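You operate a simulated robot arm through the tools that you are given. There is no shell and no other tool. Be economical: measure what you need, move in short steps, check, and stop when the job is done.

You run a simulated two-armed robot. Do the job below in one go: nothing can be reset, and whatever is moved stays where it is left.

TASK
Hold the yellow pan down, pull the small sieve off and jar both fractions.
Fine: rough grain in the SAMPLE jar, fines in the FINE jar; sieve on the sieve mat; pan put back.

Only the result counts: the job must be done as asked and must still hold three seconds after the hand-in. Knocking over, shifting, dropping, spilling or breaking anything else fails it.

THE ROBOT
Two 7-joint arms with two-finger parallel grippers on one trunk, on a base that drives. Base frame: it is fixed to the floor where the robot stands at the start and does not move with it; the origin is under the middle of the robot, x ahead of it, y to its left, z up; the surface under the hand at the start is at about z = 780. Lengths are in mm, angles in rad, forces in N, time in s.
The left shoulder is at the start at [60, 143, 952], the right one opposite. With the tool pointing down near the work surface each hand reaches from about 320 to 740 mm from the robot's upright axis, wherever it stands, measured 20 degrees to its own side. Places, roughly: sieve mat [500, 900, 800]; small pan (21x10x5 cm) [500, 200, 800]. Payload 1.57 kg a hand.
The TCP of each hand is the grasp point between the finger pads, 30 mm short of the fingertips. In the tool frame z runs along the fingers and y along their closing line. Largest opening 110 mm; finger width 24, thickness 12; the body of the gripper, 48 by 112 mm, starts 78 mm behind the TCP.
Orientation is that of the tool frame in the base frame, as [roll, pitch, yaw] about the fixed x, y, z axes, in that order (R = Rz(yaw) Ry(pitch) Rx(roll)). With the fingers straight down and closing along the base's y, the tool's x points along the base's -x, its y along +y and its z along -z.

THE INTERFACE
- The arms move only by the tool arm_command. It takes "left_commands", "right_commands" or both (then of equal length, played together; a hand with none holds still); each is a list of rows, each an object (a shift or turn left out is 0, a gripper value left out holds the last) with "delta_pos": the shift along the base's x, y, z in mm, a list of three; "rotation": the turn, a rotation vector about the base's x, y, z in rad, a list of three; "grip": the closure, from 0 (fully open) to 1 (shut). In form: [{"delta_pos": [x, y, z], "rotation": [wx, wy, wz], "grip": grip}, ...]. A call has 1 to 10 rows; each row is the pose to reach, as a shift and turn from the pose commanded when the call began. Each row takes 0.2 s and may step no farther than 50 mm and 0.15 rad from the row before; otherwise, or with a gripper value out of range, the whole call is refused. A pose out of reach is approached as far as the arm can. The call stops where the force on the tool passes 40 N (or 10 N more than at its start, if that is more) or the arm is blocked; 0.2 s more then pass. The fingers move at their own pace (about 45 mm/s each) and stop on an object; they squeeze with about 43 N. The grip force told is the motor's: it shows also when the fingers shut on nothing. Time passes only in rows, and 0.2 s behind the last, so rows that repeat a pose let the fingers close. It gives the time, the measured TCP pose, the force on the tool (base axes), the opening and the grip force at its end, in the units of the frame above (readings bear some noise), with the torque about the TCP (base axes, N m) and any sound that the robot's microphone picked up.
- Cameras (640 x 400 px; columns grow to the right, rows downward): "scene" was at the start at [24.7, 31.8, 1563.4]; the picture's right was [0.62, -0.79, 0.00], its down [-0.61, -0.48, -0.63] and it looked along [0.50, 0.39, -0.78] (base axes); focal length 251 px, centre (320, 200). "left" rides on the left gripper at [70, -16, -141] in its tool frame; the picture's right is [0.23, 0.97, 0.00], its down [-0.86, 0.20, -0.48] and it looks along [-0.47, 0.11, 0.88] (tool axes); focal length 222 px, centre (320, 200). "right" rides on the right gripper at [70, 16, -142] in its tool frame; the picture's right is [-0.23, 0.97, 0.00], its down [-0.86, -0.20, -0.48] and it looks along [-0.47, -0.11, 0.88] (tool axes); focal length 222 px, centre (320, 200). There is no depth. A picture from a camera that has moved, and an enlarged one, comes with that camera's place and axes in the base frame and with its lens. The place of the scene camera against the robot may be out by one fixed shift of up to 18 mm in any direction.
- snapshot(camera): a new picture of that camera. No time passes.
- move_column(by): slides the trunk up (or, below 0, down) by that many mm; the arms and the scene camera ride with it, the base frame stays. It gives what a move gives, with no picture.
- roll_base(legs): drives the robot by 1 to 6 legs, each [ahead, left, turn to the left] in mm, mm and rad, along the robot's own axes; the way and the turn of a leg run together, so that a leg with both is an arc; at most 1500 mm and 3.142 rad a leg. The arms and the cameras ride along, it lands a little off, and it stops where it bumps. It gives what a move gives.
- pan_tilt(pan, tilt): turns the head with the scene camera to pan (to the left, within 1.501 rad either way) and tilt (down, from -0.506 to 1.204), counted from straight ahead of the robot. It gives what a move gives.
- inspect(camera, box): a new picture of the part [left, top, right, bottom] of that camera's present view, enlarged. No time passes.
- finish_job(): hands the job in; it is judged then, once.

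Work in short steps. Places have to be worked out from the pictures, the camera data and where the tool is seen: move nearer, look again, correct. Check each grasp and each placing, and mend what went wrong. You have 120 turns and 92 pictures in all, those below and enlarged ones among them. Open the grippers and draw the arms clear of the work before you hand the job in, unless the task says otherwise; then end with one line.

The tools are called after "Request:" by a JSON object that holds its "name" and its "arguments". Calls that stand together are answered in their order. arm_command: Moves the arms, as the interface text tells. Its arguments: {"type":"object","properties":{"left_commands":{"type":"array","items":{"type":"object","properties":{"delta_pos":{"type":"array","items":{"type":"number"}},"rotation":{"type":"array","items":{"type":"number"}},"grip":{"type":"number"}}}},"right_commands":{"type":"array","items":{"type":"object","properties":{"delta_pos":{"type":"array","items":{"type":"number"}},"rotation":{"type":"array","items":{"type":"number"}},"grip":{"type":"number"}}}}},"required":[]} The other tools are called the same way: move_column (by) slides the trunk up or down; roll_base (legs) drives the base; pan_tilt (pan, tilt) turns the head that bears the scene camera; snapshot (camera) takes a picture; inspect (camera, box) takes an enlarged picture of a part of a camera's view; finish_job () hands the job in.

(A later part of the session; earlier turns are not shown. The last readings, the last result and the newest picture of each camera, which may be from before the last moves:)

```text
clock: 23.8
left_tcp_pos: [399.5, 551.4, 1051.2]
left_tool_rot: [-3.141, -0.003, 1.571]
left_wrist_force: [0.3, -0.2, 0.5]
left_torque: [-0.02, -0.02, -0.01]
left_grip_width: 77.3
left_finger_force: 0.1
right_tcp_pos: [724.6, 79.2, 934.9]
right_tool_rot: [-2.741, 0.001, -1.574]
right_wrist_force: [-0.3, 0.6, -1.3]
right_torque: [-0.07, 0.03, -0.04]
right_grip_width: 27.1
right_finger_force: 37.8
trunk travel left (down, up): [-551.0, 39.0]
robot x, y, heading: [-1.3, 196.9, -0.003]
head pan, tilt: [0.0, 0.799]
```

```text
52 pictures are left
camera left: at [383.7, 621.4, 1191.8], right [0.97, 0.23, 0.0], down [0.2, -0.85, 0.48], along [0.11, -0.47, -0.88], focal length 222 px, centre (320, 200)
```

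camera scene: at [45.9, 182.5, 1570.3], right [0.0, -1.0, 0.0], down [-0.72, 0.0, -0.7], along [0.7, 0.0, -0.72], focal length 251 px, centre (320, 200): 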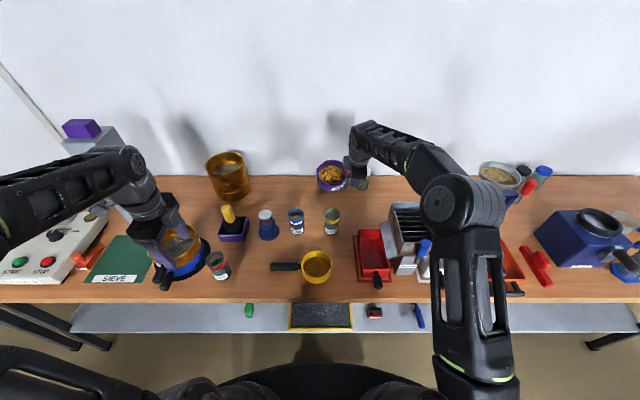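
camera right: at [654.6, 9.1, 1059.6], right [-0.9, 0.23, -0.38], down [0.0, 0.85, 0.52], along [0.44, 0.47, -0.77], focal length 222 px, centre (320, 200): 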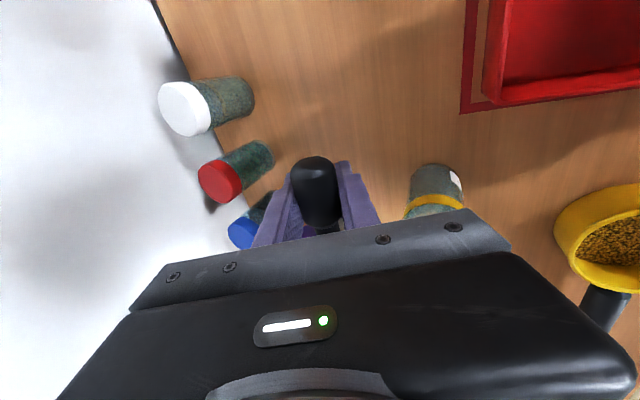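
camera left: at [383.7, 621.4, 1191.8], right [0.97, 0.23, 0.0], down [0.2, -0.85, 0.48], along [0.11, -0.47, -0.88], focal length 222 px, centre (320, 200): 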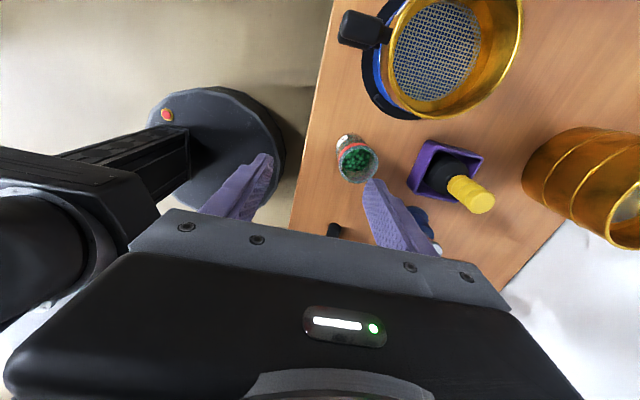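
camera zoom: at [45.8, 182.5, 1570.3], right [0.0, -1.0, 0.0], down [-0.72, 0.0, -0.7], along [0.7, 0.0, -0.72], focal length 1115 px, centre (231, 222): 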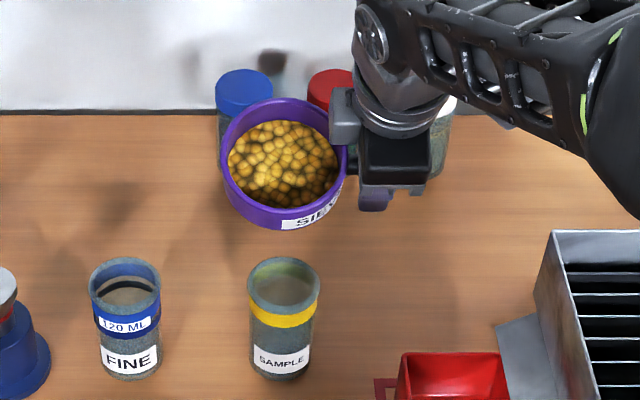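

Calibrated: lip at about (664, 157, 945), jar at (659, 157) with rim ≈877. I tilt to 0.75 rad, with the lip staying over the jar mouth, and check before the grain runs.

Request:
{"name": "arm_command", "arguments": {"right_commands": [{"delta_pos": [0, 0, 0], "rotation": [0, -0.07, 0]}, {"delta_pos": [0, 0, 0], "rotation": [0, -0.14, 0]}, {"delta_pos": [0, 0, 0], "rotation": [0, -0.21, 0]}, {"delta_pos": [0, 0, 0], "rotation": [0, -0.28, 0]}, {"delta_pos": [0, 0, 0], "rotation": [0, -0.35, 0]}, {"delta_pos": [0, 0, 0], "rotation": [0, -0.35, 0]}]}}

Request:
{"name": "inspect", "arguments": {"camera": "scene", "box": [280, 150, 400, 240]}}

Request:
{"name": "snapshot", "arguments": {"camera": "right"}}

```text
clock: 25.2
left_tcp_pos: [401.2, 550.4, 1051.5]
left_tool_rot: [-3.14, -0.001, 1.572]
left_wrist_force: [-0.5, -0.8, 0.5]
left_torque: [0.0, 0.01, -0.02]
left_grip_width: 77.0
left_finger_force: 0.0
right_tcp_pos: [724.6, 78.8, 935.3]
right_tool_rot: [-2.392, 0.003, -1.571]
right_wrist_force: [0.4, -0.2, -1.3]
right_torque: [-0.09, 0.0, -0.01]
right_grip_width: 26.8
right_finger_force: 37.8
trunk travel left (down, up): [-551.0, 39.0]
robot x, y, heading: [0.4, 201.2, 0.002]
head pan, tilt: [0.0, 0.799]
```

```text
4.44 times, centred on (340, 195) of scene
camera zoom: at [46.0, 182.1, 1570.3], right [0.0, -1.0, 0.0], down [-0.72, 0.0, -0.7], along [0.7, 0.0, -0.72], focal length 1115 px, centre (231, 222)
```

zoom: 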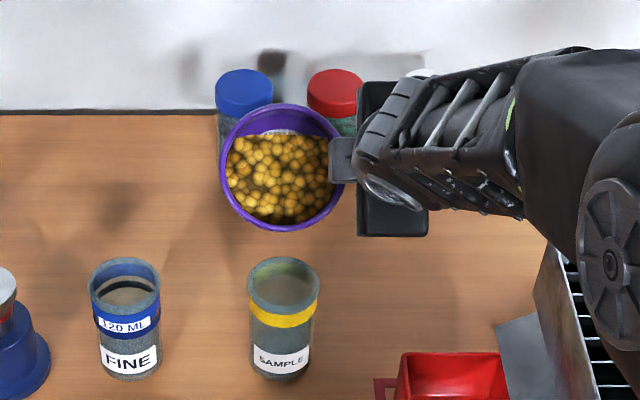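

```text
50 pictures are left
camera right: at [616.8, 9.8, 1028.2], right [-0.71, 0.23, -0.66], down [-0.18, 0.85, 0.49], along [0.68, 0.47, -0.57], focal length 222 px, centre (320, 200)
```

right: 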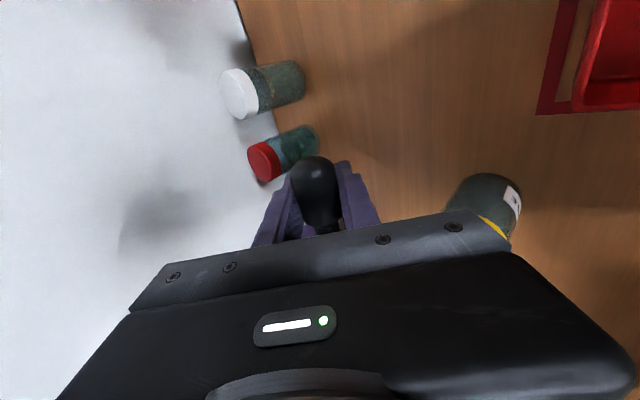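

Grain has slid to the lip, which sits above the jar mouth. I tilt on slowly to 1.2 rad, keeping the lip fixed over the jar.

Request:
{"name": "arm_command", "arguments": {"right_commands": [{"delta_pos": [-3, 0, 0], "rotation": [0, -0.05, 0]}, {"delta_pos": [-4, 0, 1], "rotation": [0, -0.1, 0]}, {"delta_pos": [-5, 0, 2], "rotation": [0, -0.15, 0]}, {"delta_pos": [-6.5, 0, 4], "rotation": [0, -0.2, 0]}, {"delta_pos": [-7.5, 0, 7], "rotation": [0, -0.25, 0]}, {"delta_pos": [-9, 0, 9], "rotation": [0, -0.3, 0]}, {"delta_pos": [-10.5, 0, 11], "rotation": [0, -0.35, 0]}, {"delta_pos": [-10.5, 0, 11], "rotation": [0, -0.35, 0]}]}}

Request:
{"name": "inspect", "arguments": {"camera": "scene", "box": [280, 150, 400, 240]}}

```text
clock: 27.0
left_tcp_pos: [400.3, 551.9, 1051.5]
left_tool_rot: [-3.141, -0.001, 1.572]
left_wrist_force: [0.1, -0.1, 0.6]
left_torque: [0.0, 0.02, 0.02]
left_grip_width: 76.9
left_finger_force: 0.0
right_tcp_pos: [713.3, 79.9, 946.0]
right_tool_rot: [-2.043, 0.003, -1.571]
right_wrist_force: [-0.3, -0.9, -2.0]
right_torque: [-0.07, -0.02, 0.0]
right_grip_width: 27.1
right_finger_force: 37.4
trunk travel left (down, up): [-551.0, 39.0]
robot x, y, heading: [-3.6, 197.3, 0.003]
head pan, tilt: [0.0, 0.799]
```

```text
4.44 times, centred on (340, 195) of scene
camera zoom: at [45.8, 182.4, 1570.3], right [0.0, -1.0, 0.0], down [-0.72, 0.0, -0.7], along [0.7, 0.0, -0.72], focal length 1115 px, centre (231, 222)
```

zoom: 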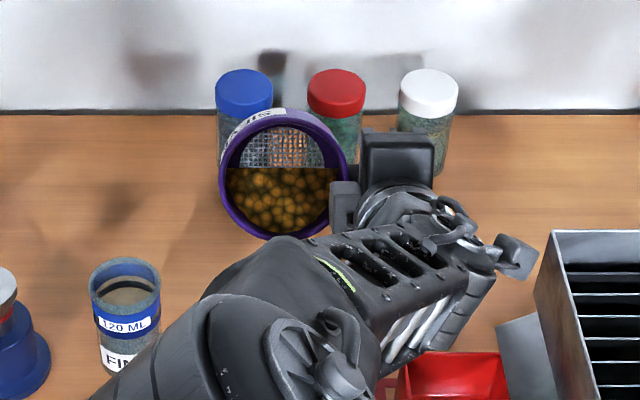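

The grain is pooled at the lip, but the forearm swung into view. I check the whole scene before tilting more.

Request:
{"name": "snapshot", "arguments": {"camera": "scene"}}

Request:
{"name": "snapshot", "arguments": {"camera": "right"}}

Request:
{"name": "snapshot", "arguments": {"camera": "left"}}

```text
48 pictures are left
camera scene: at [45.8, 182.4, 1570.3], right [0.0, -1.0, 0.0], down [-0.72, 0.0, -0.7], along [0.7, 0.0, -0.72], focal length 251 px, centre (320, 200)
```

scene: 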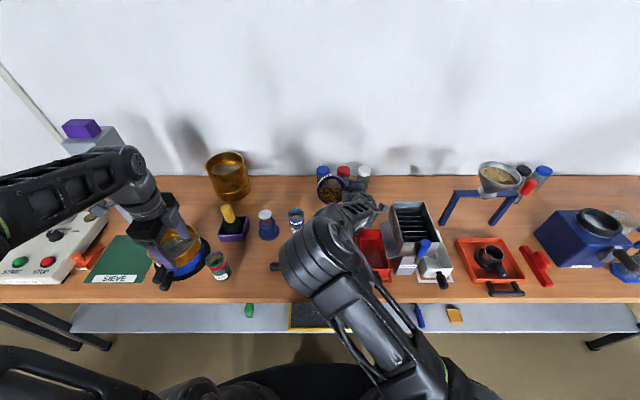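

```text
47 pictures are left
camera right: at [580.9, 10.2, 995.8], right [-0.44, 0.23, -0.87], down [-0.34, 0.85, 0.4], along [0.83, 0.47, -0.3], focal length 222 px, centre (320, 200)
```

right: 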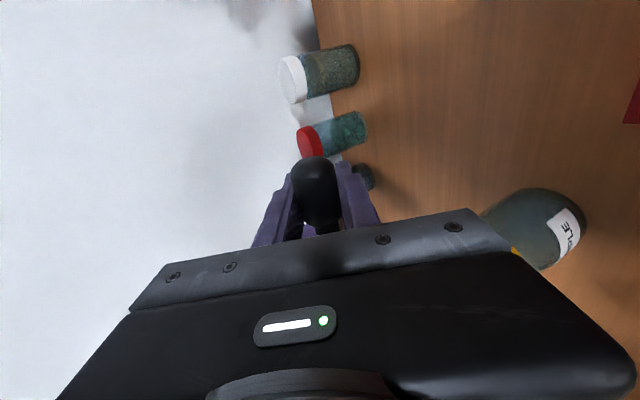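

```text
46 pictures are left
camera left: at [383.7, 621.3, 1191.8], right [0.97, 0.23, 0.0], down [0.2, -0.85, 0.48], along [0.11, -0.47, -0.88], focal length 222 px, centre (320, 200)
```

left: 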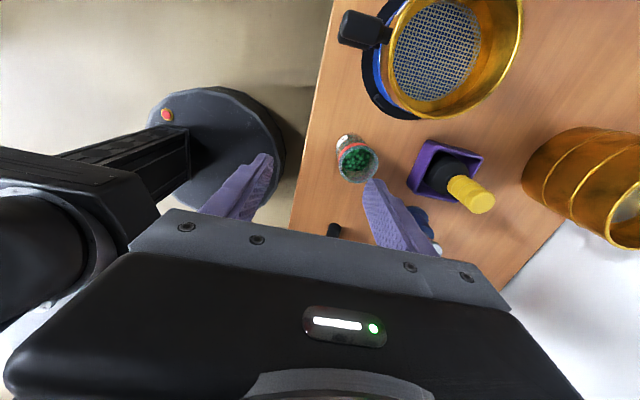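

The forearm is high in the air and touches nothing; the SAMPLE jar is still upright under the lip. I tilt on slowly to 1.4 rad.

Request:
{"name": "arm_command", "arguments": {"right_commands": [{"delta_pos": [-2, 0, 3], "rotation": [0, -0.05, 0]}, {"delta_pos": [-3.5, 0, 5], "rotation": [0, -0.1, 0]}, {"delta_pos": [-5.5, 0, 7.5], "rotation": [0, -0.15, 0]}, {"delta_pos": [-7.5, 0, 10], "rotation": [0, -0.2, 0]}, {"delta_pos": [-9.5, 0, 12], "rotation": [0, -0.25, 0]}, {"delta_pos": [-11.5, 0, 14], "rotation": [0, -0.3, 0]}, {"delta_pos": [-11.5, 0, 14], "rotation": [0, -0.3, 0]}]}}

Request:
{"name": "inspect", "arguments": {"camera": "scene", "box": [280, 150, 400, 240]}}

Request:
{"name": "snapshot", "arguments": {"camera": "right"}}

```text
clock: 28.6
left_tcp_pos: [399.9, 551.5, 1051.5]
left_tool_rot: [-3.14, 0.0, 1.573]
left_wrist_force: [0.6, 0.4, -0.1]
left_torque: [0.0, 0.03, 0.02]
left_grip_width: 76.9
left_finger_force: 0.1
right_tcp_pos: [702.1, 78.2, 959.9]
right_tool_rot: [-1.742, 0.004, -1.571]
right_wrist_force: [-0.1, -0.3, -1.2]
right_torque: [-0.12, 0.0, 0.01]
right_grip_width: 27.0
right_finger_force: 37.3
trunk travel left (down, up): [-551.0, 39.0]
robot x, y, heading: [-1.5, 197.4, -0.004]
head pan, tilt: [0.0, 0.799]
```

```text
4.44 times, centred on (340, 195) of scene
camera zoom: at [45.8, 182.5, 1570.3], right [0.0, -1.0, 0.0], down [-0.72, 0.0, -0.7], along [0.7, 0.0, -0.72], focal length 1115 px, centre (231, 222)
```

zoom: 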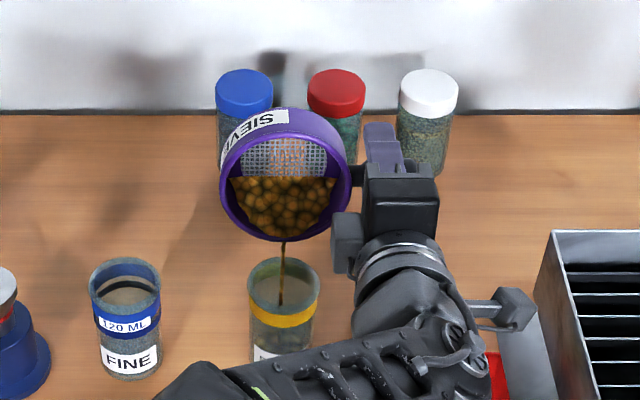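

```text
44 pictures are left
camera right: at [560.5, 9.6, 968.5], right [-0.17, 0.23, -0.96], down [-0.44, 0.85, 0.28], along [0.88, 0.47, -0.04], focal length 222 px, centre (320, 200)
```

right: 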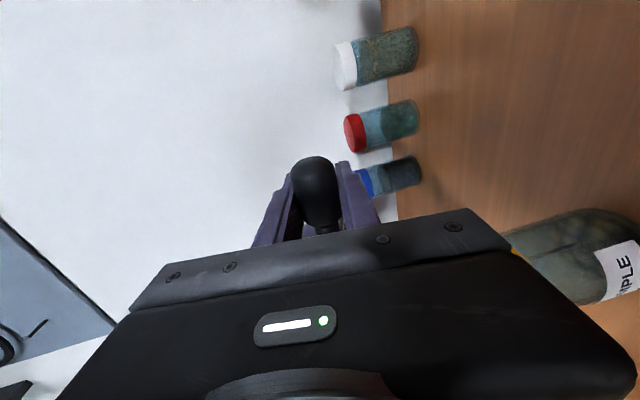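

A thin stream is falling straight into the SAMPLE jar. I hold a bit, then tilt slowly further.

Request:
{"name": "arm_command", "arguments": {"right_commands": [{"delta_pos": [0, 0, 0]}, {"delta_pos": [0, 0, 0]}, {"delta_pos": [0, 0, 0]}, {"delta_pos": [0, 0, 0]}, {"delta_pos": [-1, 0, 1], "rotation": [0, -0.03, 0]}, {"delta_pos": [-2, 0, 2], "rotation": [0, -0.06, 0]}, {"delta_pos": [-3.5, 0, 3], "rotation": [0, -0.09, 0]}, {"delta_pos": [-5, 0, 4], "rotation": [0, -0.12, 0]}, {"delta_pos": [-5, 0, 4], "rotation": [0, -0.12, 0]}, {"delta_pos": [-5, 0, 4], "rotation": [0, -0.12, 0]}]}}

Request:
{"name": "inspect", "arguments": {"camera": "scene", "box": [280, 150, 400, 240]}}

```text
clock: 30.8
left_tcp_pos: [400.5, 551.4, 1051.6]
left_tool_rot: [3.141, 0.0, 1.572]
left_wrist_force: [-0.5, -0.4, 1.0]
left_torque: [-0.02, -0.03, -0.02]
left_grip_width: 77.1
left_finger_force: 0.1
right_tcp_pos: [697.5, 79.4, 964.9]
right_tool_rot: [-1.624, 0.004, -1.572]
right_wrist_force: [0.5, 1.0, -1.2]
right_torque: [-0.08, -0.04, 0.04]
right_grip_width: 26.9
right_finger_force: 37.6
trunk travel left (down, up): [-551.0, 39.0]
robot x, y, heading: [1.3, 196.5, -0.002]
head pan, tilt: [0.0, 0.799]
```

```text
4.44 times, centred on (340, 195) of scene
camera zoom: at [45.8, 182.5, 1570.3], right [0.0, -1.0, 0.0], down [-0.72, 0.0, -0.7], along [0.7, 0.0, -0.72], focal length 1115 px, centre (231, 222)
```

zoom: 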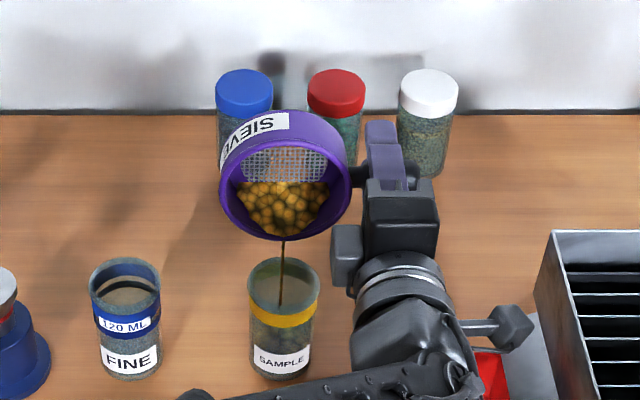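

The stream still lands in the jar and the sieve is emptying. I hold and continue to 1.7 rad.

Request:
{"name": "arm_command", "arguments": {"right_commands": [{"delta_pos": [0, 0, 0]}, {"delta_pos": [0, 0, 0]}, {"delta_pos": [0, 0, 0]}, {"delta_pos": [-2, 0, 1], "rotation": [0, -0.04, 0]}, {"delta_pos": [-4, 0, 2], "rotation": [0, -0.08, 0]}, {"delta_pos": [-6, 0, 3], "rotation": [0, -0.12, 0]}, {"delta_pos": [-8, 0, 4], "rotation": [0, -0.16, 0]}, {"delta_pos": [-9, 0, 5], "rotation": [0, -0.18, 0]}, {"delta_pos": [-9, 0, 5], "rotation": [0, -0.18, 0]}, {"delta_pos": [-9, 0, 5], "rotation": [0, -0.18, 0]}]}}

Request:
{"name": "inspect", "arguments": {"camera": "scene", "box": [280, 150, 400, 240]}}

```text
clock: 33.0
left_tcp_pos: [398.4, 552.3, 1052.2]
left_tool_rot: [3.141, -0.001, 1.573]
left_wrist_force: [0.3, 0.3, 0.2]
left_torque: [-0.03, -0.01, 0.02]
left_grip_width: 77.1
left_finger_force: 0.0
right_tcp_pos: [687.2, 80.0, 969.7]
right_tool_rot: [-1.442, 0.004, -1.568]
right_wrist_force: [-0.5, 0.0, -1.8]
right_torque: [-0.11, -0.02, -0.03]
right_grip_width: 26.6
right_finger_force: 38.1
trunk travel left (down, up): [-551.0, 39.0]
robot x, y, heading: [-0.5, 199.4, -0.0]
head pan, tilt: [0.0, 0.799]
```

```text
4.44 times, centred on (340, 195) of scene
camera zoom: at [45.8, 182.5, 1570.3], right [0.0, -1.0, 0.0], down [-0.72, 0.0, -0.7], along [0.7, 0.0, -0.72], focal length 1115 px, centre (231, 222)
```

zoom: 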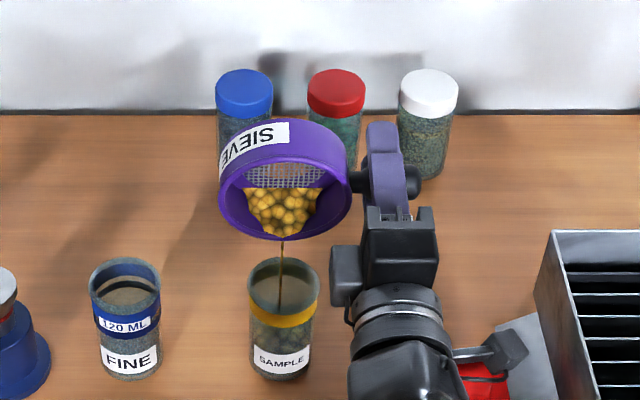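

Still well aimed. I hold and tilt to 1.95 rad.

Request:
{"name": "arm_command", "arguments": {"right_commands": [{"delta_pos": [0, 0, 0]}, {"delta_pos": [0, 0, 0]}, {"delta_pos": [-3, 0, 1], "rotation": [0, -0.05, 0]}, {"delta_pos": [-6, 0, 2], "rotation": [0, -0.1, 0]}, {"delta_pos": [-9, 0, 3], "rotation": [0, -0.15, 0]}, {"delta_pos": [-12, 0, 4], "rotation": [0, -0.2, 0]}, {"delta_pos": [-14.5, 0, 5], "rotation": [0, -0.25, 0]}, {"delta_pos": [-14.5, 0, 5], "rotation": [0, -0.25, 0]}, {"delta_pos": [-14.5, 0, 5], "rotation": [0, -0.25, 0]}, {"delta_pos": [-14.5, 0, 5], "rotation": [0, -0.25, 0]}]}}

Request:
{"name": "inspect", "arguments": {"camera": "scene", "box": [280, 150, 400, 240]}}

```text
clock: 35.2
left_tcp_pos: [399.9, 551.4, 1050.8]
left_tool_rot: [-3.141, 0.0, 1.573]
left_wrist_force: [-1.1, -1.2, -0.5]
left_torque: [-0.04, -0.01, -0.02]
left_grip_width: 77.2
left_finger_force: 0.0
right_tcp_pos: [673.1, 79.5, 974.1]
right_tool_rot: [-1.192, 0.002, -1.57]
right_wrist_force: [0.0, 0.1, -1.5]
right_torque: [-0.12, 0.04, 0.03]
right_grip_width: 26.9
right_finger_force: 37.7
trunk travel left (down, up): [-551.0, 39.0]
robot x, y, heading: [0.5, 199.4, -0.002]
head pan, tilt: [0.0, 0.799]
```

```text
4.44 times, centred on (340, 195) of scene
camera zoom: at [45.7, 182.5, 1570.3], right [0.0, -1.0, 0.0], down [-0.72, 0.0, -0.7], along [0.7, 0.0, -0.72], focal length 1115 px, centre (231, 222)
```

zoom: 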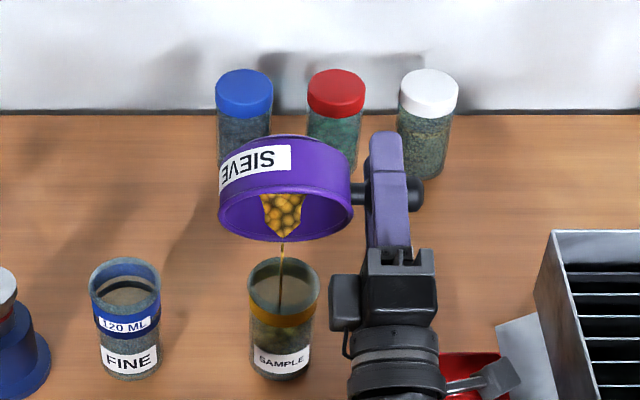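

Nearly empty. I hold here for two more seconds with a little more tilt.

Request:
{"name": "arm_command", "arguments": {"right_commands": [{"delta_pos": [0, 0, 0]}, {"delta_pos": [0, 0, 0]}, {"delta_pos": [0, 0, 0]}, {"delta_pos": [-3, 0, 1], "rotation": [0, -0.05, 0]}, {"delta_pos": [-6, 0, 2], "rotation": [0, -0.1, 0]}, {"delta_pos": [-9, 0, 2], "rotation": [0, -0.15, 0]}, {"delta_pos": [-9, 0, 2], "rotation": [0, -0.15, 0]}, {"delta_pos": [-9, 0, 2], "rotation": [0, -0.15, 0]}, {"delta_pos": [-9, 0, 2], "rotation": [0, -0.15, 0]}, {"delta_pos": [-9, 0, 2], "rotation": [0, -0.15, 0]}]}}

Request:
{"name": "inspect", "arguments": {"camera": "scene", "box": [280, 150, 400, 240]}}

```text
clock: 36.9
left_tcp_pos: [398.4, 554.6, 1050.7]
left_tool_rot: [-3.141, 0.001, 1.573]
left_wrist_force: [-0.1, -0.3, 1.2]
left_torque: [-0.02, -0.03, 0.0]
left_grip_width: 76.9
left_finger_force: 0.0
right_tcp_pos: [662.4, 89.1, 977.1]
right_tool_rot: [-1.034, -0.012, -1.556]
right_wrist_force: [3.3, 9.6, 3.8]
right_torque: [0.36, 0.16, -0.77]
right_grip_width: 26.7
right_finger_force: 37.9
trunk travel left (down, up): [-551.0, 39.0]
robot x, y, heading: [0.2, 196.4, 0.0]
head pan, tilt: [0.0, 0.799]
stopped in row 8 (right hand): the force on the tool passed its limit at 62 N (the readings are from after the stop); the commanded pose is now the measured one
```

```text
4.44 times, centred on (340, 195) of scene
camera zoom: at [44.5, 184.8, 1569.4], right [0.0, -1.0, 0.0], down [-0.72, 0.0, -0.7], along [0.7, 0.0, -0.72], focal length 1115 px, centre (231, 222)
```

zoom: 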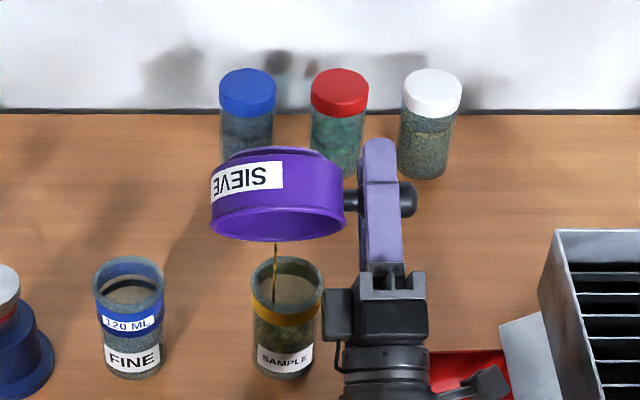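

The right arm met something with its wrist or forearm and was pushed about 9 mm in y, though the grain is still landing in the jar. I look at the whole scene before moving.

Request:
{"name": "snapshot", "arguments": {"camera": "scene"}}

Request:
{"name": "snapshot", "arguments": {"camera": "left"}}

```text
39 pictures are left
camera scene: at [44.5, 184.8, 1569.4], right [0.0, -1.0, 0.0], down [-0.72, 0.0, -0.7], along [0.7, 0.0, -0.72], focal length 251 px, centre (320, 200)
```

scene: 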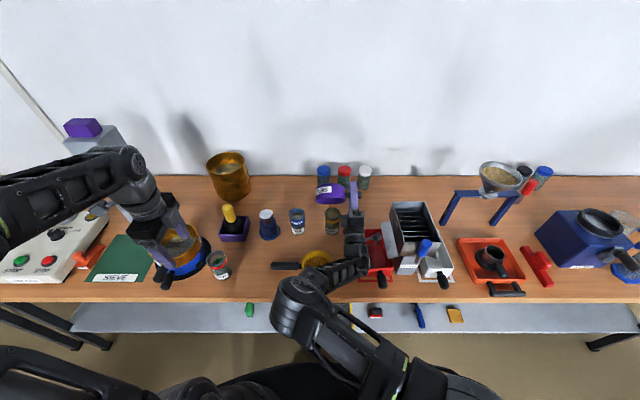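

```text
38 pictures are left
camera left: at [381.8, 624.1, 1190.8], right [0.97, 0.23, 0.0], down [0.2, -0.85, 0.48], along [0.11, -0.47, -0.88], focal length 222 px, centre (320, 200)
```

left: 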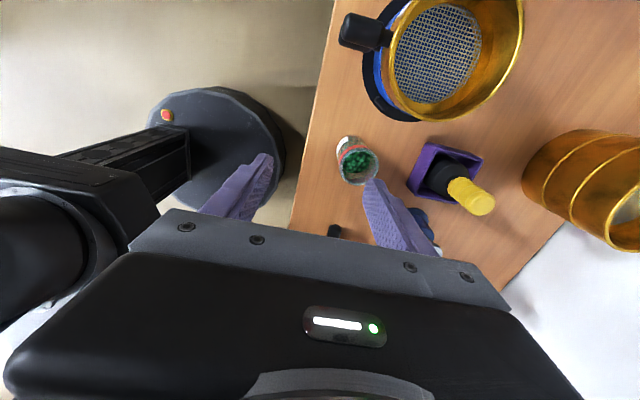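

Request:
{"name": "inspect", "arguments": {"camera": "scene", "box": [260, 190, 460, 320]}}

```text
3.08 times, centred on (360, 255) of scene
camera zoom: at [44.5, 184.8, 1569.4], right [0.0, -1.0, 0.0], down [-0.72, 0.0, -0.7], along [0.7, 0.0, -0.72], focal length 772 px, centre (197, 31)
```

zoom: 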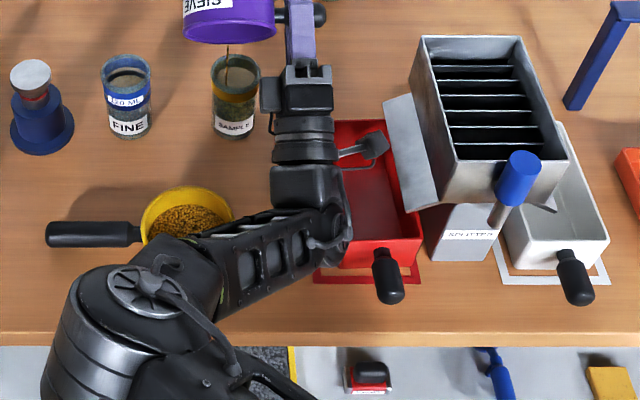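

The wrist, now lower than the sieve, reached the red tray or the splitter's chute plate. I back off by raising and untilting a little while the lip stays over the jar.

Request:
{"name": "arm_command", "arguments": {"right_commands": [{"delta_pos": [0, 0, 6], "rotation": [0, 0, 0]}, {"delta_pos": [3, 0, 11], "rotation": [0, 0.05, 0]}, {"delta_pos": [6, 0, 16], "rotation": [0, 0.1, 0]}, {"delta_pos": [9, -3, 20], "rotation": [0, 0.15, 0]}, {"delta_pos": [12, -6, 22], "rotation": [0, 0.2, 0]}, {"delta_pos": [12, -8, 22], "rotation": [0, 0.2, 0]}]}}

Request:
{"name": "inspect", "arguments": {"camera": "scene", "box": [260, 170, 460, 300]}}

```text
clock: 38.2
left_tcp_pos: [399.0, 552.0, 1051.0]
left_tool_rot: [3.141, 0.001, 1.574]
left_wrist_force: [-0.7, 0.2, -0.4]
left_torque: [0.01, 0.02, 0.01]
left_grip_width: 76.9
left_finger_force: 0.1
right_tcp_pos: [675.7, 77.3, 998.4]
right_tool_rot: [-1.239, -0.007, -1.563]
right_wrist_force: [0.5, -0.3, -1.7]
right_torque: [-0.09, -0.01, -0.02]
right_grip_width: 26.8
right_finger_force: 37.6
trunk travel left (down, up): [-551.0, 39.0]
robot x, y, heading: [1.3, 197.8, -0.002]
head pan, tilt: [0.0, 0.799]
```

```text
3.08 times, centred on (360, 235) of scene
camera zoom: at [45.6, 183.1, 1570.3], right [0.0, -1.0, 0.0], down [-0.72, 0.0, -0.7], along [0.7, 0.0, -0.72], focal length 772 px, centre (197, 92)
```

zoom: 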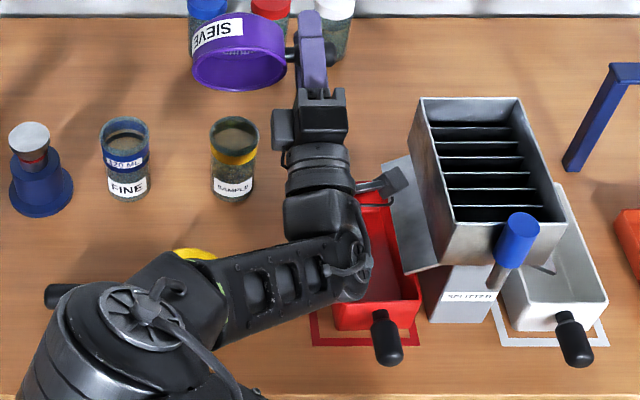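

Free of contact, stream ended, nothing spilled. I raise and untilt the sieve gradually.

Request:
{"name": "arm_command", "arguments": {"right_commands": [{"delta_pos": [5, 0, 15], "rotation": [0, 0.1, 0]}, {"delta_pos": [10, 0, 30], "rotation": [0, 0.24, 0]}, {"delta_pos": [15, 0, 45], "rotation": [0, 0.38, 0]}, {"delta_pos": [20, 0, 50], "rotation": [0, 0.52, 0]}, {"delta_pos": [20, 0, 50], "rotation": [0, 0.66, 0]}, {"delta_pos": [20, 0, 50], "rotation": [0, 0.8, 0]}, {"delta_pos": [10, 0, 50], "rotation": [0, 0.94, 0]}, {"delta_pos": [-5, 0, 50], "rotation": [0, 1.08, 0]}, {"delta_pos": [-25, 0, 50], "rotation": [0, 1.2, 0]}, {"delta_pos": [-45, 0, 50], "rotation": [0, 1.3, 0]}]}}

Request:
{"name": "snapshot", "arguments": {"camera": "scene"}}

```text
clock: 40.5
left_tcp_pos: [399.0, 553.7, 1051.1]
left_tool_rot: [-3.141, 0.001, 1.576]
left_wrist_force: [0.1, 0.2, 0.1]
left_torque: [0.0, 0.02, -0.02]
left_grip_width: 77.0
left_finger_force: 0.1
right_tcp_pos: [630.0, 77.4, 1049.8]
right_tool_rot: [-2.539, 0.008, -1.561]
right_wrist_force: [0.5, -0.1, -2.6]
right_torque: [-0.08, -0.01, -0.02]
right_grip_width: 26.9
right_finger_force: 38.1
trunk travel left (down, up): [-551.0, 39.0]
robot x, y, heading: [-0.1, 200.8, 0.006]
head pan, tilt: [0.0, 0.799]
```

```text
35 pictures are left
camera scene: at [45.3, 182.8, 1570.3], right [0.0, -1.0, 0.0], down [-0.72, 0.0, -0.7], along [0.7, 0.0, -0.72], focal length 251 px, centre (320, 200)
```

scene: 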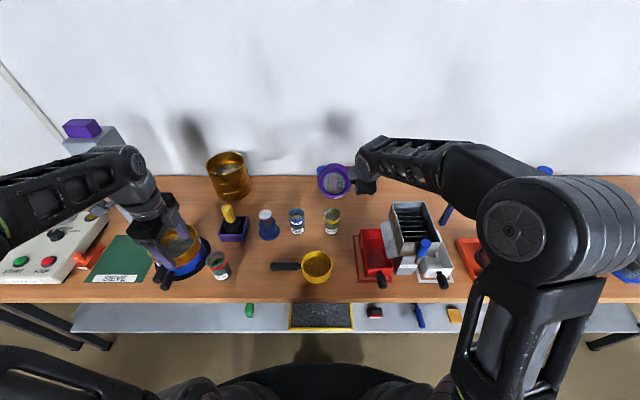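

Now I level the sieve fully and enlarge the tray area, jar and sieve to check for damage.

Request:
{"name": "arm_command", "arguments": {"right_commands": [{"delta_pos": [-10, 0, 0], "rotation": [0, 0.14, 0]}, {"delta_pos": [-25, 0, 0], "rotation": [0, 0.28, 0]}, {"delta_pos": [-40, 0, 0], "rotation": [0, 0.42, 0]}, {"delta_pos": [-50, 0, 0], "rotation": [0, 0.55, 0]}, {"delta_pos": [-60, 0, 0], "rotation": [0, 0.602, 0]}, {"delta_pos": [-60, 0, 0], "rotation": [0, 0.602, 0]}]}}

Request:
{"name": "inspect", "arguments": {"camera": "scene", "box": [260, 180, 460, 300]}}

```text
clock: 41.9
left_tcp_pos: [397.8, 552.5, 1050.5]
left_tool_rot: [3.141, 0.0, 1.575]
left_wrist_force: [0.5, 1.0, 0.0]
left_torque: [0.0, 0.04, -0.03]
left_grip_width: 77.1
left_finger_force: 0.0
right_tcp_pos: [570.6, 77.0, 1048.1]
right_tool_rot: [-3.141, 0.011, -1.565]
right_wrist_force: [-0.4, -0.2, -0.7]
right_torque: [-0.1, -0.01, 0.0]
right_grip_width: 26.8
right_finger_force: 37.1
trunk travel left (down, up): [-551.0, 39.0]
robot x, y, heading: [-0.3, 194.9, -0.003]
head pan, tilt: [0.0, 0.799]
```

```text
3.20 times, centred on (360, 240) of scene
camera zoom: at [45.6, 183.1, 1570.3], right [0.0, -1.0, 0.0], down [-0.72, 0.0, -0.7], along [0.7, 0.0, -0.72], focal length 803 px, centre (192, 72)
```

zoom: 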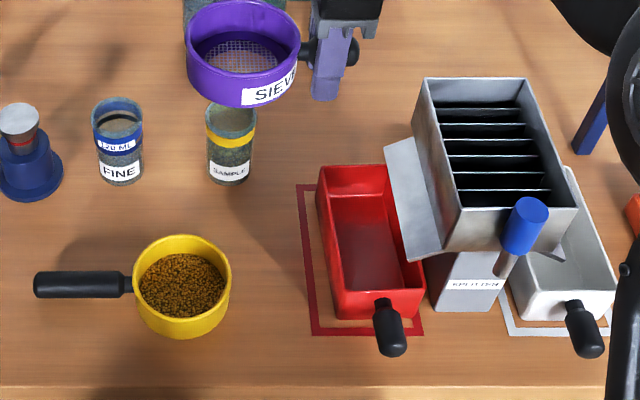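

The pour is done and the sieve is empty, but the red tray was turned by about 5°: its handle end moved roughly 15 mm toward −y. I will put it back later. First I park the sieve: I turn the wrist so its handle points back to the robot.

Request:
{"name": "arm_command", "arguments": {"right_commands": [{"rotation": [0, 0, -0.148]}, {"rotation": [0, 0, -0.296]}, {"rotation": [0, 0, -0.444], "delta_pos": [-10, 0, 0]}, {"rotation": [0, 0, -0.592], "delta_pos": [-20, 0, 0]}, {"rotation": [0, 0, -0.74], "delta_pos": [-30, 0, 0]}, {"rotation": [0, 0, -0.888], "delta_pos": [-40, 0, 0]}, {"rotation": [0, 0, -1.036], "delta_pos": [-50, 0, 0]}, {"rotation": [0, 0, -1.184], "delta_pos": [-60, 0, 0]}, {"rotation": [0, 0, -1.332], "delta_pos": [-70, 0, 0]}, {"rotation": [0, 0, -1.48], "delta_pos": [-80, 0, 0]}]}}

Request:
{"name": "roll_base", "arguments": {"legs": [[0, 300, 0]]}}

```text
clock: 44.0
left_tcp_pos: [398.1, 552.8, 1052.2]
left_tool_rot: [3.141, -0.001, 1.573]
left_wrist_force: [-0.2, -0.3, -0.5]
left_torque: [-0.01, -0.02, -0.04]
left_grip_width: 77.0
left_finger_force: 0.1
right_tcp_pos: [489.5, 77.0, 1048.3]
right_tool_rot: [-3.138, 0.011, -3.049]
right_wrist_force: [-0.6, -0.6, -1.9]
right_torque: [-0.02, 0.09, 0.01]
right_grip_width: 26.8
right_finger_force: 37.1
trunk travel left (down, up): [-551.0, 39.0]
robot x, y, heading: [3.3, 196.2, -0.001]
head pan, tilt: [0.0, 0.799]
```

```text
clock: 46.1
left_tcp_pos: [396.6, 856.2, 1050.5]
left_tool_rot: [-3.141, -0.001, 1.574]
left_wrist_force: [0.9, 0.0, 0.8]
left_torque: [-0.01, 0.04, 0.02]
left_grip_width: 76.9
left_finger_force: 0.0
right_tcp_pos: [490.0, 380.7, 1047.9]
right_tool_rot: [-3.14, 0.009, -3.044]
right_wrist_force: [0.8, -0.1, -0.6]
right_torque: [-0.04, 0.06, 0.01]
right_grip_width: 27.1
right_finger_force: 37.3
trunk travel left (down, up): [-551.0, 39.0]
robot x, y, heading: [0.4, 497.6, 0.004]
head pan, tilt: [0.0, 0.799]
```

Now I turn the base left by 0.85 rad, so the right hand faces the sieve mat and the left arm swings off the bench.

Request:
{"name": "roll_base", "arguments": {"legs": [[0, 0, 0.85]]}}

Request:
{"name": "snapshot", "arguments": {"camera": "scene"}}

Request:
{"name": "snapshot", "arguments": {"camera": "right"}}

```text
clock: 48.7
left_tcp_pos: [-10.5, 1033.2, 1051.1]
left_tool_rot: [3.142, 0.0, 2.436]
left_wrist_force: [0.1, -0.4, -0.7]
left_torque: [0.02, 0.02, 0.01]
left_grip_width: 76.9
left_finger_force: 0.0
right_tcp_pos: [409.9, 792.2, 1048.4]
right_tool_rot: [-3.141, 0.01, -2.184]
right_wrist_force: [-0.3, 0.2, -1.0]
right_torque: [-0.06, 0.03, 0.02]
right_grip_width: 26.8
right_finger_force: 36.9
trunk travel left (down, up): [-551.0, 39.0]
robot x, y, heading: [4.5, 502.5, 0.859]
head pan, tilt: [0.0, 0.799]
```

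```text
33 pictures are left
camera scene: at [26.9, 523.3, 1570.3], right [0.76, -0.65, 0.0], down [-0.47, -0.54, -0.7], along [0.45, 0.53, -0.72], focal length 251 px, centre (320, 200)
```

scene: 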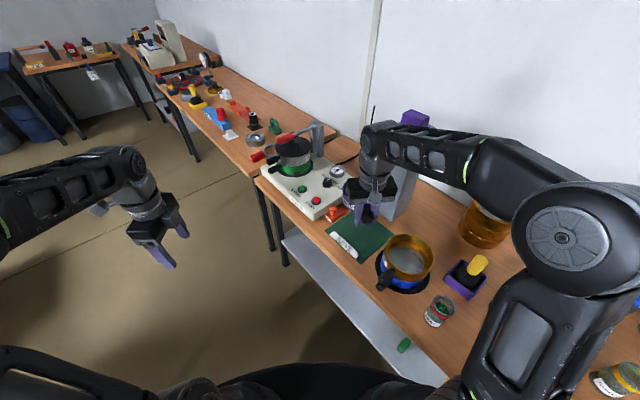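

```text
32 pictures are left
camera right: at [356.9, 744.2, 1189.6], right [-0.67, 0.75, 0.0], down [0.65, 0.58, 0.49], along [0.36, 0.33, -0.87], focal length 222 px, centre (320, 200)
```

right: 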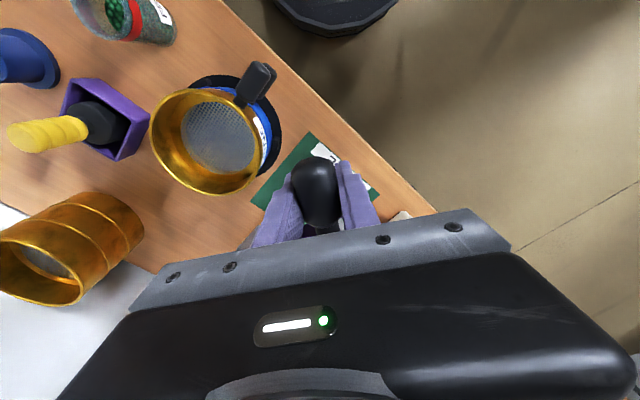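

The mat corners measure about (432, 792) to (625, 975). The sieve lies 77 mm beyond the TCP along (0.58, 0.82), so TCP (483, 822) centres it. I move there and part of the way down.

Request:
{"name": "arm_command", "arguments": {"right_commands": [{"delta_pos": [20, 8, -10]}, {"delta_pos": [40, 16, -30]}, {"delta_pos": [58, 24, -55]}, {"delta_pos": [73, 30, -85]}, {"delta_pos": [73, 30, -120]}, {"delta_pos": [73, 30, -150]}, {"delta_pos": [73, 30, -178]}, {"delta_pos": [73, 30, -178]}]}}

Request:
{"name": "inspect", "arguments": {"camera": "scene", "box": [290, 140, 460, 300]}}

Request:
{"name": "snapshot", "arguments": {"camera": "right"}}

```text
clock: 50.5
left_tcp_pos: [-10.6, 1033.1, 1051.2]
left_tool_rot: [3.141, 0.001, 2.437]
left_wrist_force: [0.6, -0.4, 0.0]
left_torque: [0.02, 0.0, 0.02]
left_grip_width: 77.3
left_finger_force: 0.1
right_tcp_pos: [482.5, 822.6, 869.1]
right_tool_rot: [-3.139, 0.013, -2.187]
right_wrist_force: [-0.4, 0.3, -1.4]
right_torque: [-0.11, 0.01, -0.01]
right_grip_width: 26.7
right_finger_force: 37.4
trunk travel left (down, up): [-551.0, 39.0]
robot x, y, heading: [-3.5, 497.0, 0.861]
head pan, tilt: [0.0, 0.799]
```

```text
2.50 times, centred on (375, 220) of scene
camera zoom: at [26.9, 523.0, 1570.3], right [0.76, -0.65, 0.0], down [-0.47, -0.54, -0.7], along [0.45, 0.53, -0.72], focal length 627 px, centre (182, 150)
```

zoom: 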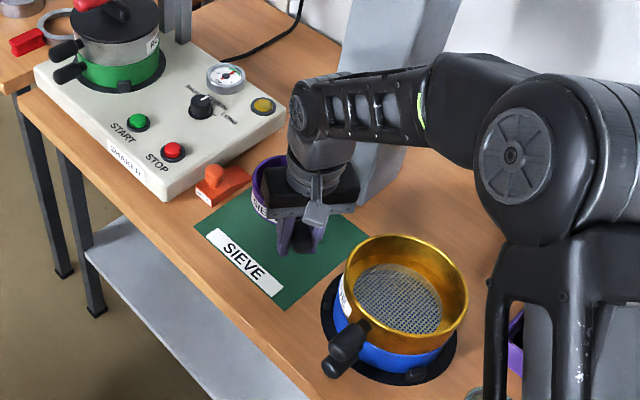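

```text
30 pictures are left
camera right: at [429.7, 774.5, 1011.5], right [-0.67, 0.75, 0.0], down [0.65, 0.58, 0.49], along [0.36, 0.33, -0.87], focal length 222 px, centre (320, 200)
```

right: 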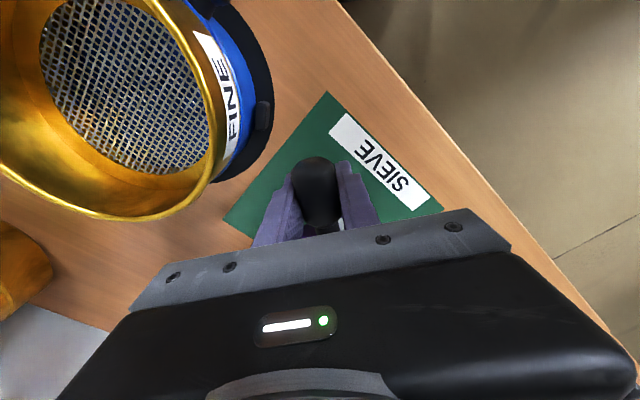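

Sieve centre projects to (527, 886), right at the mat's middle (mat 435–625 × 789–983). The fingertips reach lower than the sieve, so I tip its far edge down 0.19 rad and lower until it almost touches.

Request:
{"name": "arm_command", "arguments": {"right_commands": [{"delta_pos": [0, 0, -10], "rotation": [-0.052, 0.036, 0]}, {"delta_pos": [0, 0, -25], "rotation": [-0.104, 0.073, 0]}, {"delta_pos": [0, 0, -38], "rotation": [-0.155, 0.109, 0]}, {"delta_pos": [0, 0, -42], "rotation": [-0.155, 0.109, 0]}, {"delta_pos": [0, 0, -46], "rotation": [-0.155, 0.109, 0]}, {"delta_pos": [0, 0, -49], "rotation": [-0.155, 0.109, 0]}, {"delta_pos": [0, 0, -49], "rotation": [-0.155, 0.109, 0]}]}}

Request:
{"name": "inspect", "arguments": {"camera": "scene", "box": [350, 170, 430, 250]}}

```text
clock: 52.1
left_tcp_pos: [-9.8, 1032.9, 1051.7]
left_tool_rot: [3.141, 0.0, 2.438]
left_wrist_force: [0.2, 0.6, -0.2]
left_torque: [-0.01, 0.0, 0.02]
left_grip_width: 77.2
left_finger_force: 0.0
right_tcp_pos: [483.9, 823.4, 822.7]
right_tool_rot: [-3.139, -0.177, -2.184]
right_wrist_force: [0.3, -0.2, 5.9]
right_torque: [0.56, -0.38, -0.07]
right_grip_width: 27.0
right_finger_force: 37.9
trunk travel left (down, up): [-551.0, 39.0]
robot x, y, heading: [0.8, 500.5, 0.863]
head pan, tilt: [0.0, 0.799]
```

```text
5.00 times, centred on (390, 210) of scene
camera zoom: at [26.5, 522.8, 1570.4], right [0.76, -0.65, 0.0], down [-0.47, -0.54, -0.7], along [0.45, 0.53, -0.72], focal length 1255 px, centre (-30, 150)
```

zoom: 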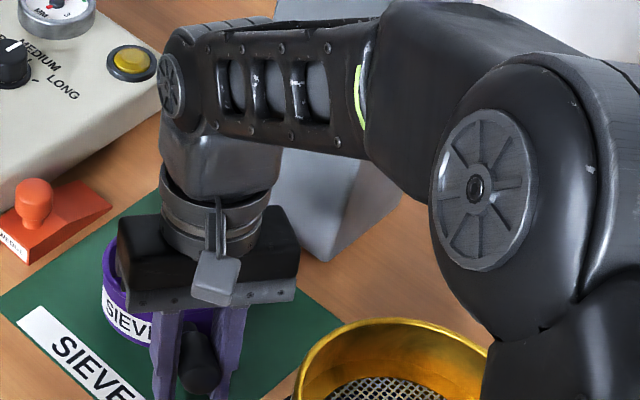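

The far edge touched at TCP z≈822 with about 7 N. Now I flatten the tilt as I go down, to keep the drop small.

Request:
{"name": "arm_command", "arguments": {"right_commands": [{"delta_pos": [0, 0, -1], "rotation": [0.016, -0.012, 0]}, {"delta_pos": [0, 0, -4], "rotation": [0.033, -0.023, 0]}, {"delta_pos": [0, 0, -6], "rotation": [0.049, -0.035, 0]}, {"delta_pos": [0, 0, -6], "rotation": [0.049, -0.035, 0]}]}}

```text
clock: 53.1
left_tcp_pos: [-10.1, 1034.2, 1051.4]
left_tool_rot: [-3.141, 0.001, 2.437]
left_wrist_force: [-0.9, -0.5, 0.1]
left_torque: [0.04, -0.01, -0.02]
left_grip_width: 77.0
left_finger_force: 0.0
right_tcp_pos: [483.0, 822.3, 813.7]
right_tool_rot: [-3.14, -0.116, -2.186]
right_wrist_force: [-1.3, -1.7, 3.3]
right_torque: [0.37, -0.22, 0.03]
right_grip_width: 26.8
right_finger_force: 37.8
trunk travel left (down, up): [-551.0, 39.0]
robot x, y, heading: [-0.2, 501.8, 0.859]
head pan, tilt: [0.0, 0.799]
```

Only light contact remains and the tips are just off the mat. I open gently in steps and look.

Request:
{"name": "arm_command", "arguments": {"right_commands": [{"grip": 0.76}, {"grip": 0.72}, {"grip": 0.68}, {"grip": 0.6}, {"grip": 0.5}, {"grip": 0.5}, {"grip": 0.5}]}}

Request:
{"name": "snapshot", "arguments": {"camera": "right"}}

```text
clock: 54.7
left_tcp_pos: [-10.6, 1033.5, 1051.4]
left_tool_rot: [-3.14, -0.001, 2.438]
left_wrist_force: [-0.4, 0.6, -0.9]
left_torque: [-0.03, 0.0, 0.02]
left_grip_width: 76.9
left_finger_force: 0.1
right_tcp_pos: [483.4, 822.7, 815.2]
right_tool_rot: [-3.139, -0.117, -2.184]
right_wrist_force: [-0.6, 0.0, 0.0]
right_torque: [0.0, 0.02, 0.04]
right_grip_width: 55.0
right_finger_force: 0.1
trunk travel left (down, up): [-551.0, 39.0]
robot x, y, heading: [-2.8, 503.7, 0.872]
head pan, tilt: [0.0, 0.799]
```

```text
28 pictures are left
camera right: at [440.7, 789.6, 964.7], right [-0.67, 0.75, -0.03], down [0.68, 0.63, 0.37], along [0.3, 0.23, -0.93], focal length 222 px, centre (320, 200)
```

right: 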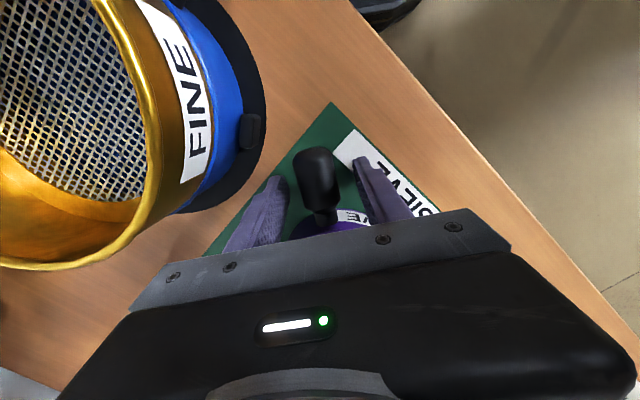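

The sieve sits on the mat between the open fingers. I raise the hand straight up and check from above.

Request:
{"name": "arm_command", "arguments": {"right_commands": [{"delta_pos": [0, 0, 15]}, {"delta_pos": [0, 0, 35]}, {"delta_pos": [0, 0, 65]}, {"delta_pos": [-10, -10, 105]}, {"delta_pos": [-30, -20, 145]}, {"delta_pos": [-50, -30, 185]}, {"delta_pos": [-70, -40, 220], "rotation": [0.053, -0.037, 0]}, {"delta_pos": [-90, -50, 235], "rotation": [0.106, -0.074, 0]}]}}

Request:
{"name": "inspect", "arguments": {"camera": "scene", "box": [290, 140, 460, 300]}}

```text
clock: 56.5
left_tcp_pos: [-11.7, 1032.6, 1051.2]
left_tool_rot: [-3.14, -0.001, 2.436]
left_wrist_force: [-0.3, -0.7, -0.3]
left_torque: [0.02, 0.04, 0.02]
left_grip_width: 77.0
left_finger_force: 0.1
right_tcp_pos: [391.2, 775.3, 1049.8]
right_tool_rot: [-3.14, 0.012, -2.186]
right_wrist_force: [-0.3, 0.2, -0.2]
right_torque: [0.02, 0.01, 0.01]
right_grip_width: 55.3
right_finger_force: 0.0
trunk travel left (down, up): [-551.0, 39.0]
robot x, y, heading: [0.3, 497.6, 0.859]
head pan, tilt: [0.0, 0.799]
```

```text
2.50 times, centred on (375, 220) of scene
camera zoom: at [26.5, 522.5, 1570.3], right [0.76, -0.65, 0.0], down [-0.47, -0.54, -0.7], along [0.45, 0.53, -0.72], focal length 627 px, centre (182, 150)
```

zoom: 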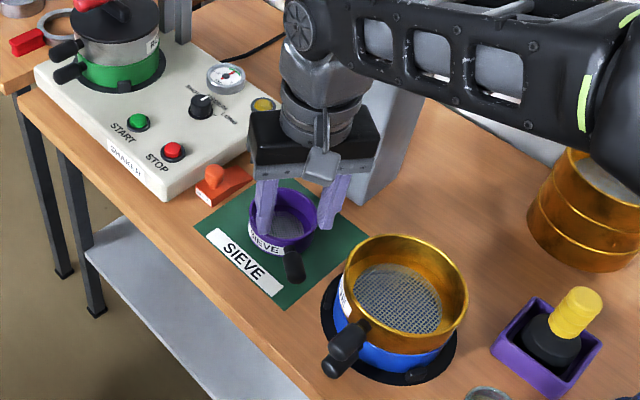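

The sieve rests squarely on the mat. I turn back and drive to about y=260, which mirrors the good pouring stance for the left arm at the FINE jar.

Request:
{"name": "roll_base", "arguments": {"legs": [[0, 0, -0.86], [0, -238, 0]]}}

Request:
{"name": "arm_command", "arguments": {"right_commands": [{"delta_pos": [-10, -40, 0]}, {"delta_pos": [-20, -80, 0]}, {"delta_pos": [-30, -120, 10]}, {"delta_pos": [-50, -160, 20]}, {"delta_pos": [-70, -200, 30]}, {"delta_pos": [-80, -230, 30]}]}}

Request:
{"name": "snapshot", "arguments": {"camera": "scene"}}

```text
clock: 60.5
left_tcp_pos: [399.3, 611.7, 1052.8]
left_tool_rot: [3.14, -0.002, 1.57]
left_wrist_force: [0.1, -0.3, -0.4]
left_torque: [0.02, 0.01, -0.03]
left_grip_width: 77.1
left_finger_force: 0.0
right_tcp_pos: [464.4, 138.7, 1050.0]
right_tool_rot: [-3.141, 0.01, -3.048]
right_wrist_force: [-0.5, 0.6, 0.0]
right_torque: [0.03, 0.0, 0.0]
right_grip_width: 55.0
right_finger_force: 0.1
trunk travel left (down, up): [-551.0, 39.0]
robot x, y, heading: [-1.4, 258.7, -0.006]
head pan, tilt: [0.0, 0.799]
```

```text
clock: 61.9
left_tcp_pos: [399.2, 613.7, 1051.5]
left_tool_rot: [-3.141, 0.002, 1.572]
left_wrist_force: [0.4, -0.5, 0.3]
left_torque: [-0.03, -0.02, 0.01]
left_grip_width: 77.4
left_finger_force: 0.1
right_tcp_pos: [384.2, -94.4, 1078.9]
right_tool_rot: [-3.139, 0.01, -3.05]
right_wrist_force: [-0.4, -0.6, -0.5]
right_torque: [0.03, -0.04, 0.01]
right_grip_width: 54.8
right_finger_force: 0.0
trunk travel left (down, up): [-551.0, 39.0]
robot x, y, heading: [1.9, 258.3, -0.005]
head pan, tilt: [0.0, 0.799]
```

```text
26 pictures are left
camera scene: at [44.3, 244.5, 1570.3], right [0.0, -1.0, 0.0], down [-0.72, 0.0, -0.7], along [0.7, 0.0, -0.72], focal length 251 px, centre (320, 200)
```

scene: 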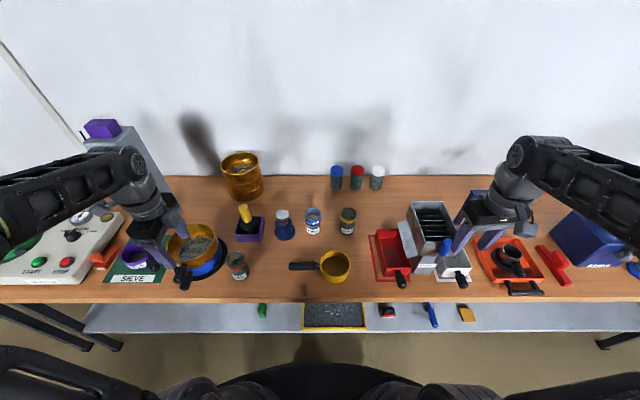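

All clear. I bring the left hand back over the pan handle at (478.5, 315).

Request:
{"name": "arm_command", "arguments": {"left_commands": [{"delta_pos": [12, -42, -5]}, {"delta_pos": [24, -84, -10]}, {"delta_pos": [36, -126, -20]}, {"delta_pos": [48, -168, -30]}, {"delta_pos": [60, -210, -40]}, {"delta_pos": [70, -252, -55]}, {"delta_pos": [79, -290, -75]}, {"delta_pos": [79, -298, -115]}, {"delta_pos": [79, -298, -151]}, {"delta_pos": [79, -298, -151]}]}}

Request:
{"name": "snapshot", "arguments": {"camera": "left"}}

```text
clock: 64.1
left_tcp_pos: [477.2, 314.9, 900.2]
left_tool_rot: [-3.141, 0.0, 1.571]
left_wrist_force: [0.6, 0.1, 0.4]
left_torque: [0.0, 0.01, 0.0]
left_grip_width: 77.4
left_finger_force: 0.1
right_tcp_pos: [383.4, -92.9, 1079.6]
right_tool_rot: [-3.14, 0.012, -3.051]
right_wrist_force: [-0.2, 1.2, 0.3]
right_torque: [-0.02, -0.01, -0.03]
right_grip_width: 54.9
right_finger_force: 0.1
trunk travel left (down, up): [-551.0, 39.0]
robot x, y, heading: [-4.0, 258.5, -0.002]
head pan, tilt: [0.0, 0.799]
```

```text
25 pictures are left
camera left: at [462.0, 385.5, 1040.5], right [0.97, 0.23, 0.0], down [0.2, -0.86, 0.48], along [0.11, -0.47, -0.88], focal length 222 px, centre (320, 200)
```

left: 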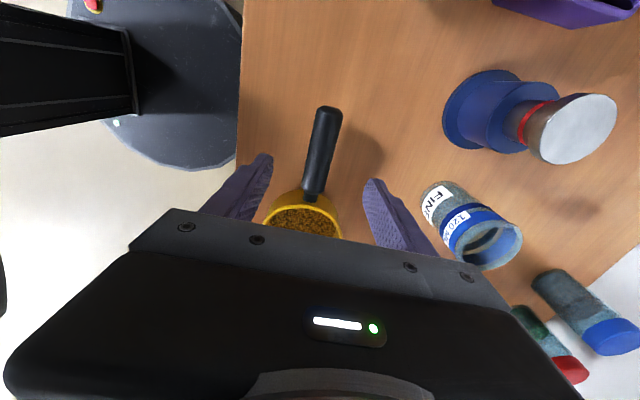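

The handle lies centred between the fingers. I lower to the same grasp as before (z 820) and close.

Request:
{"name": "arm_command", "arguments": {"left_commands": [{"delta_pos": [0.5, 0, -40]}, {"delta_pos": [0.5, 0, -65]}, {"delta_pos": [0.5, 0, -80]}, {"delta_pos": [0.5, 0, -80], "grip": 0.6}, {"delta_pos": [0.5, 0, -80], "grip": 0.8}, {"delta_pos": [0.5, 0, -80], "grip": 1}, {"delta_pos": [0.5, 0, -80], "grip": 1}, {"delta_pos": [0.5, 0, -80], "grip": 1}, {"delta_pos": [0.5, 0, -80], "grip": 1}]}}

```text
clock: 66.1
left_tcp_pos: [479.0, 315.8, 821.3]
left_tool_rot: [3.141, 0.0, 1.57]
left_wrist_force: [1.0, -1.1, 0.2]
left_torque: [0.07, -0.03, 0.03]
left_grip_width: 27.3
left_finger_force: 37.3
right_tcp_pos: [384.4, -94.4, 1081.5]
right_tool_rot: [-3.14, 0.01, -3.05]
right_wrist_force: [0.3, -0.3, 0.6]
right_torque: [0.03, -0.01, 0.01]
right_grip_width: 54.8
right_finger_force: 0.0
trunk travel left (down, up): [-551.0, 39.0]
robot x, y, heading: [1.4, 262.1, -0.0]
head pan, tilt: [0.0, 0.799]
```

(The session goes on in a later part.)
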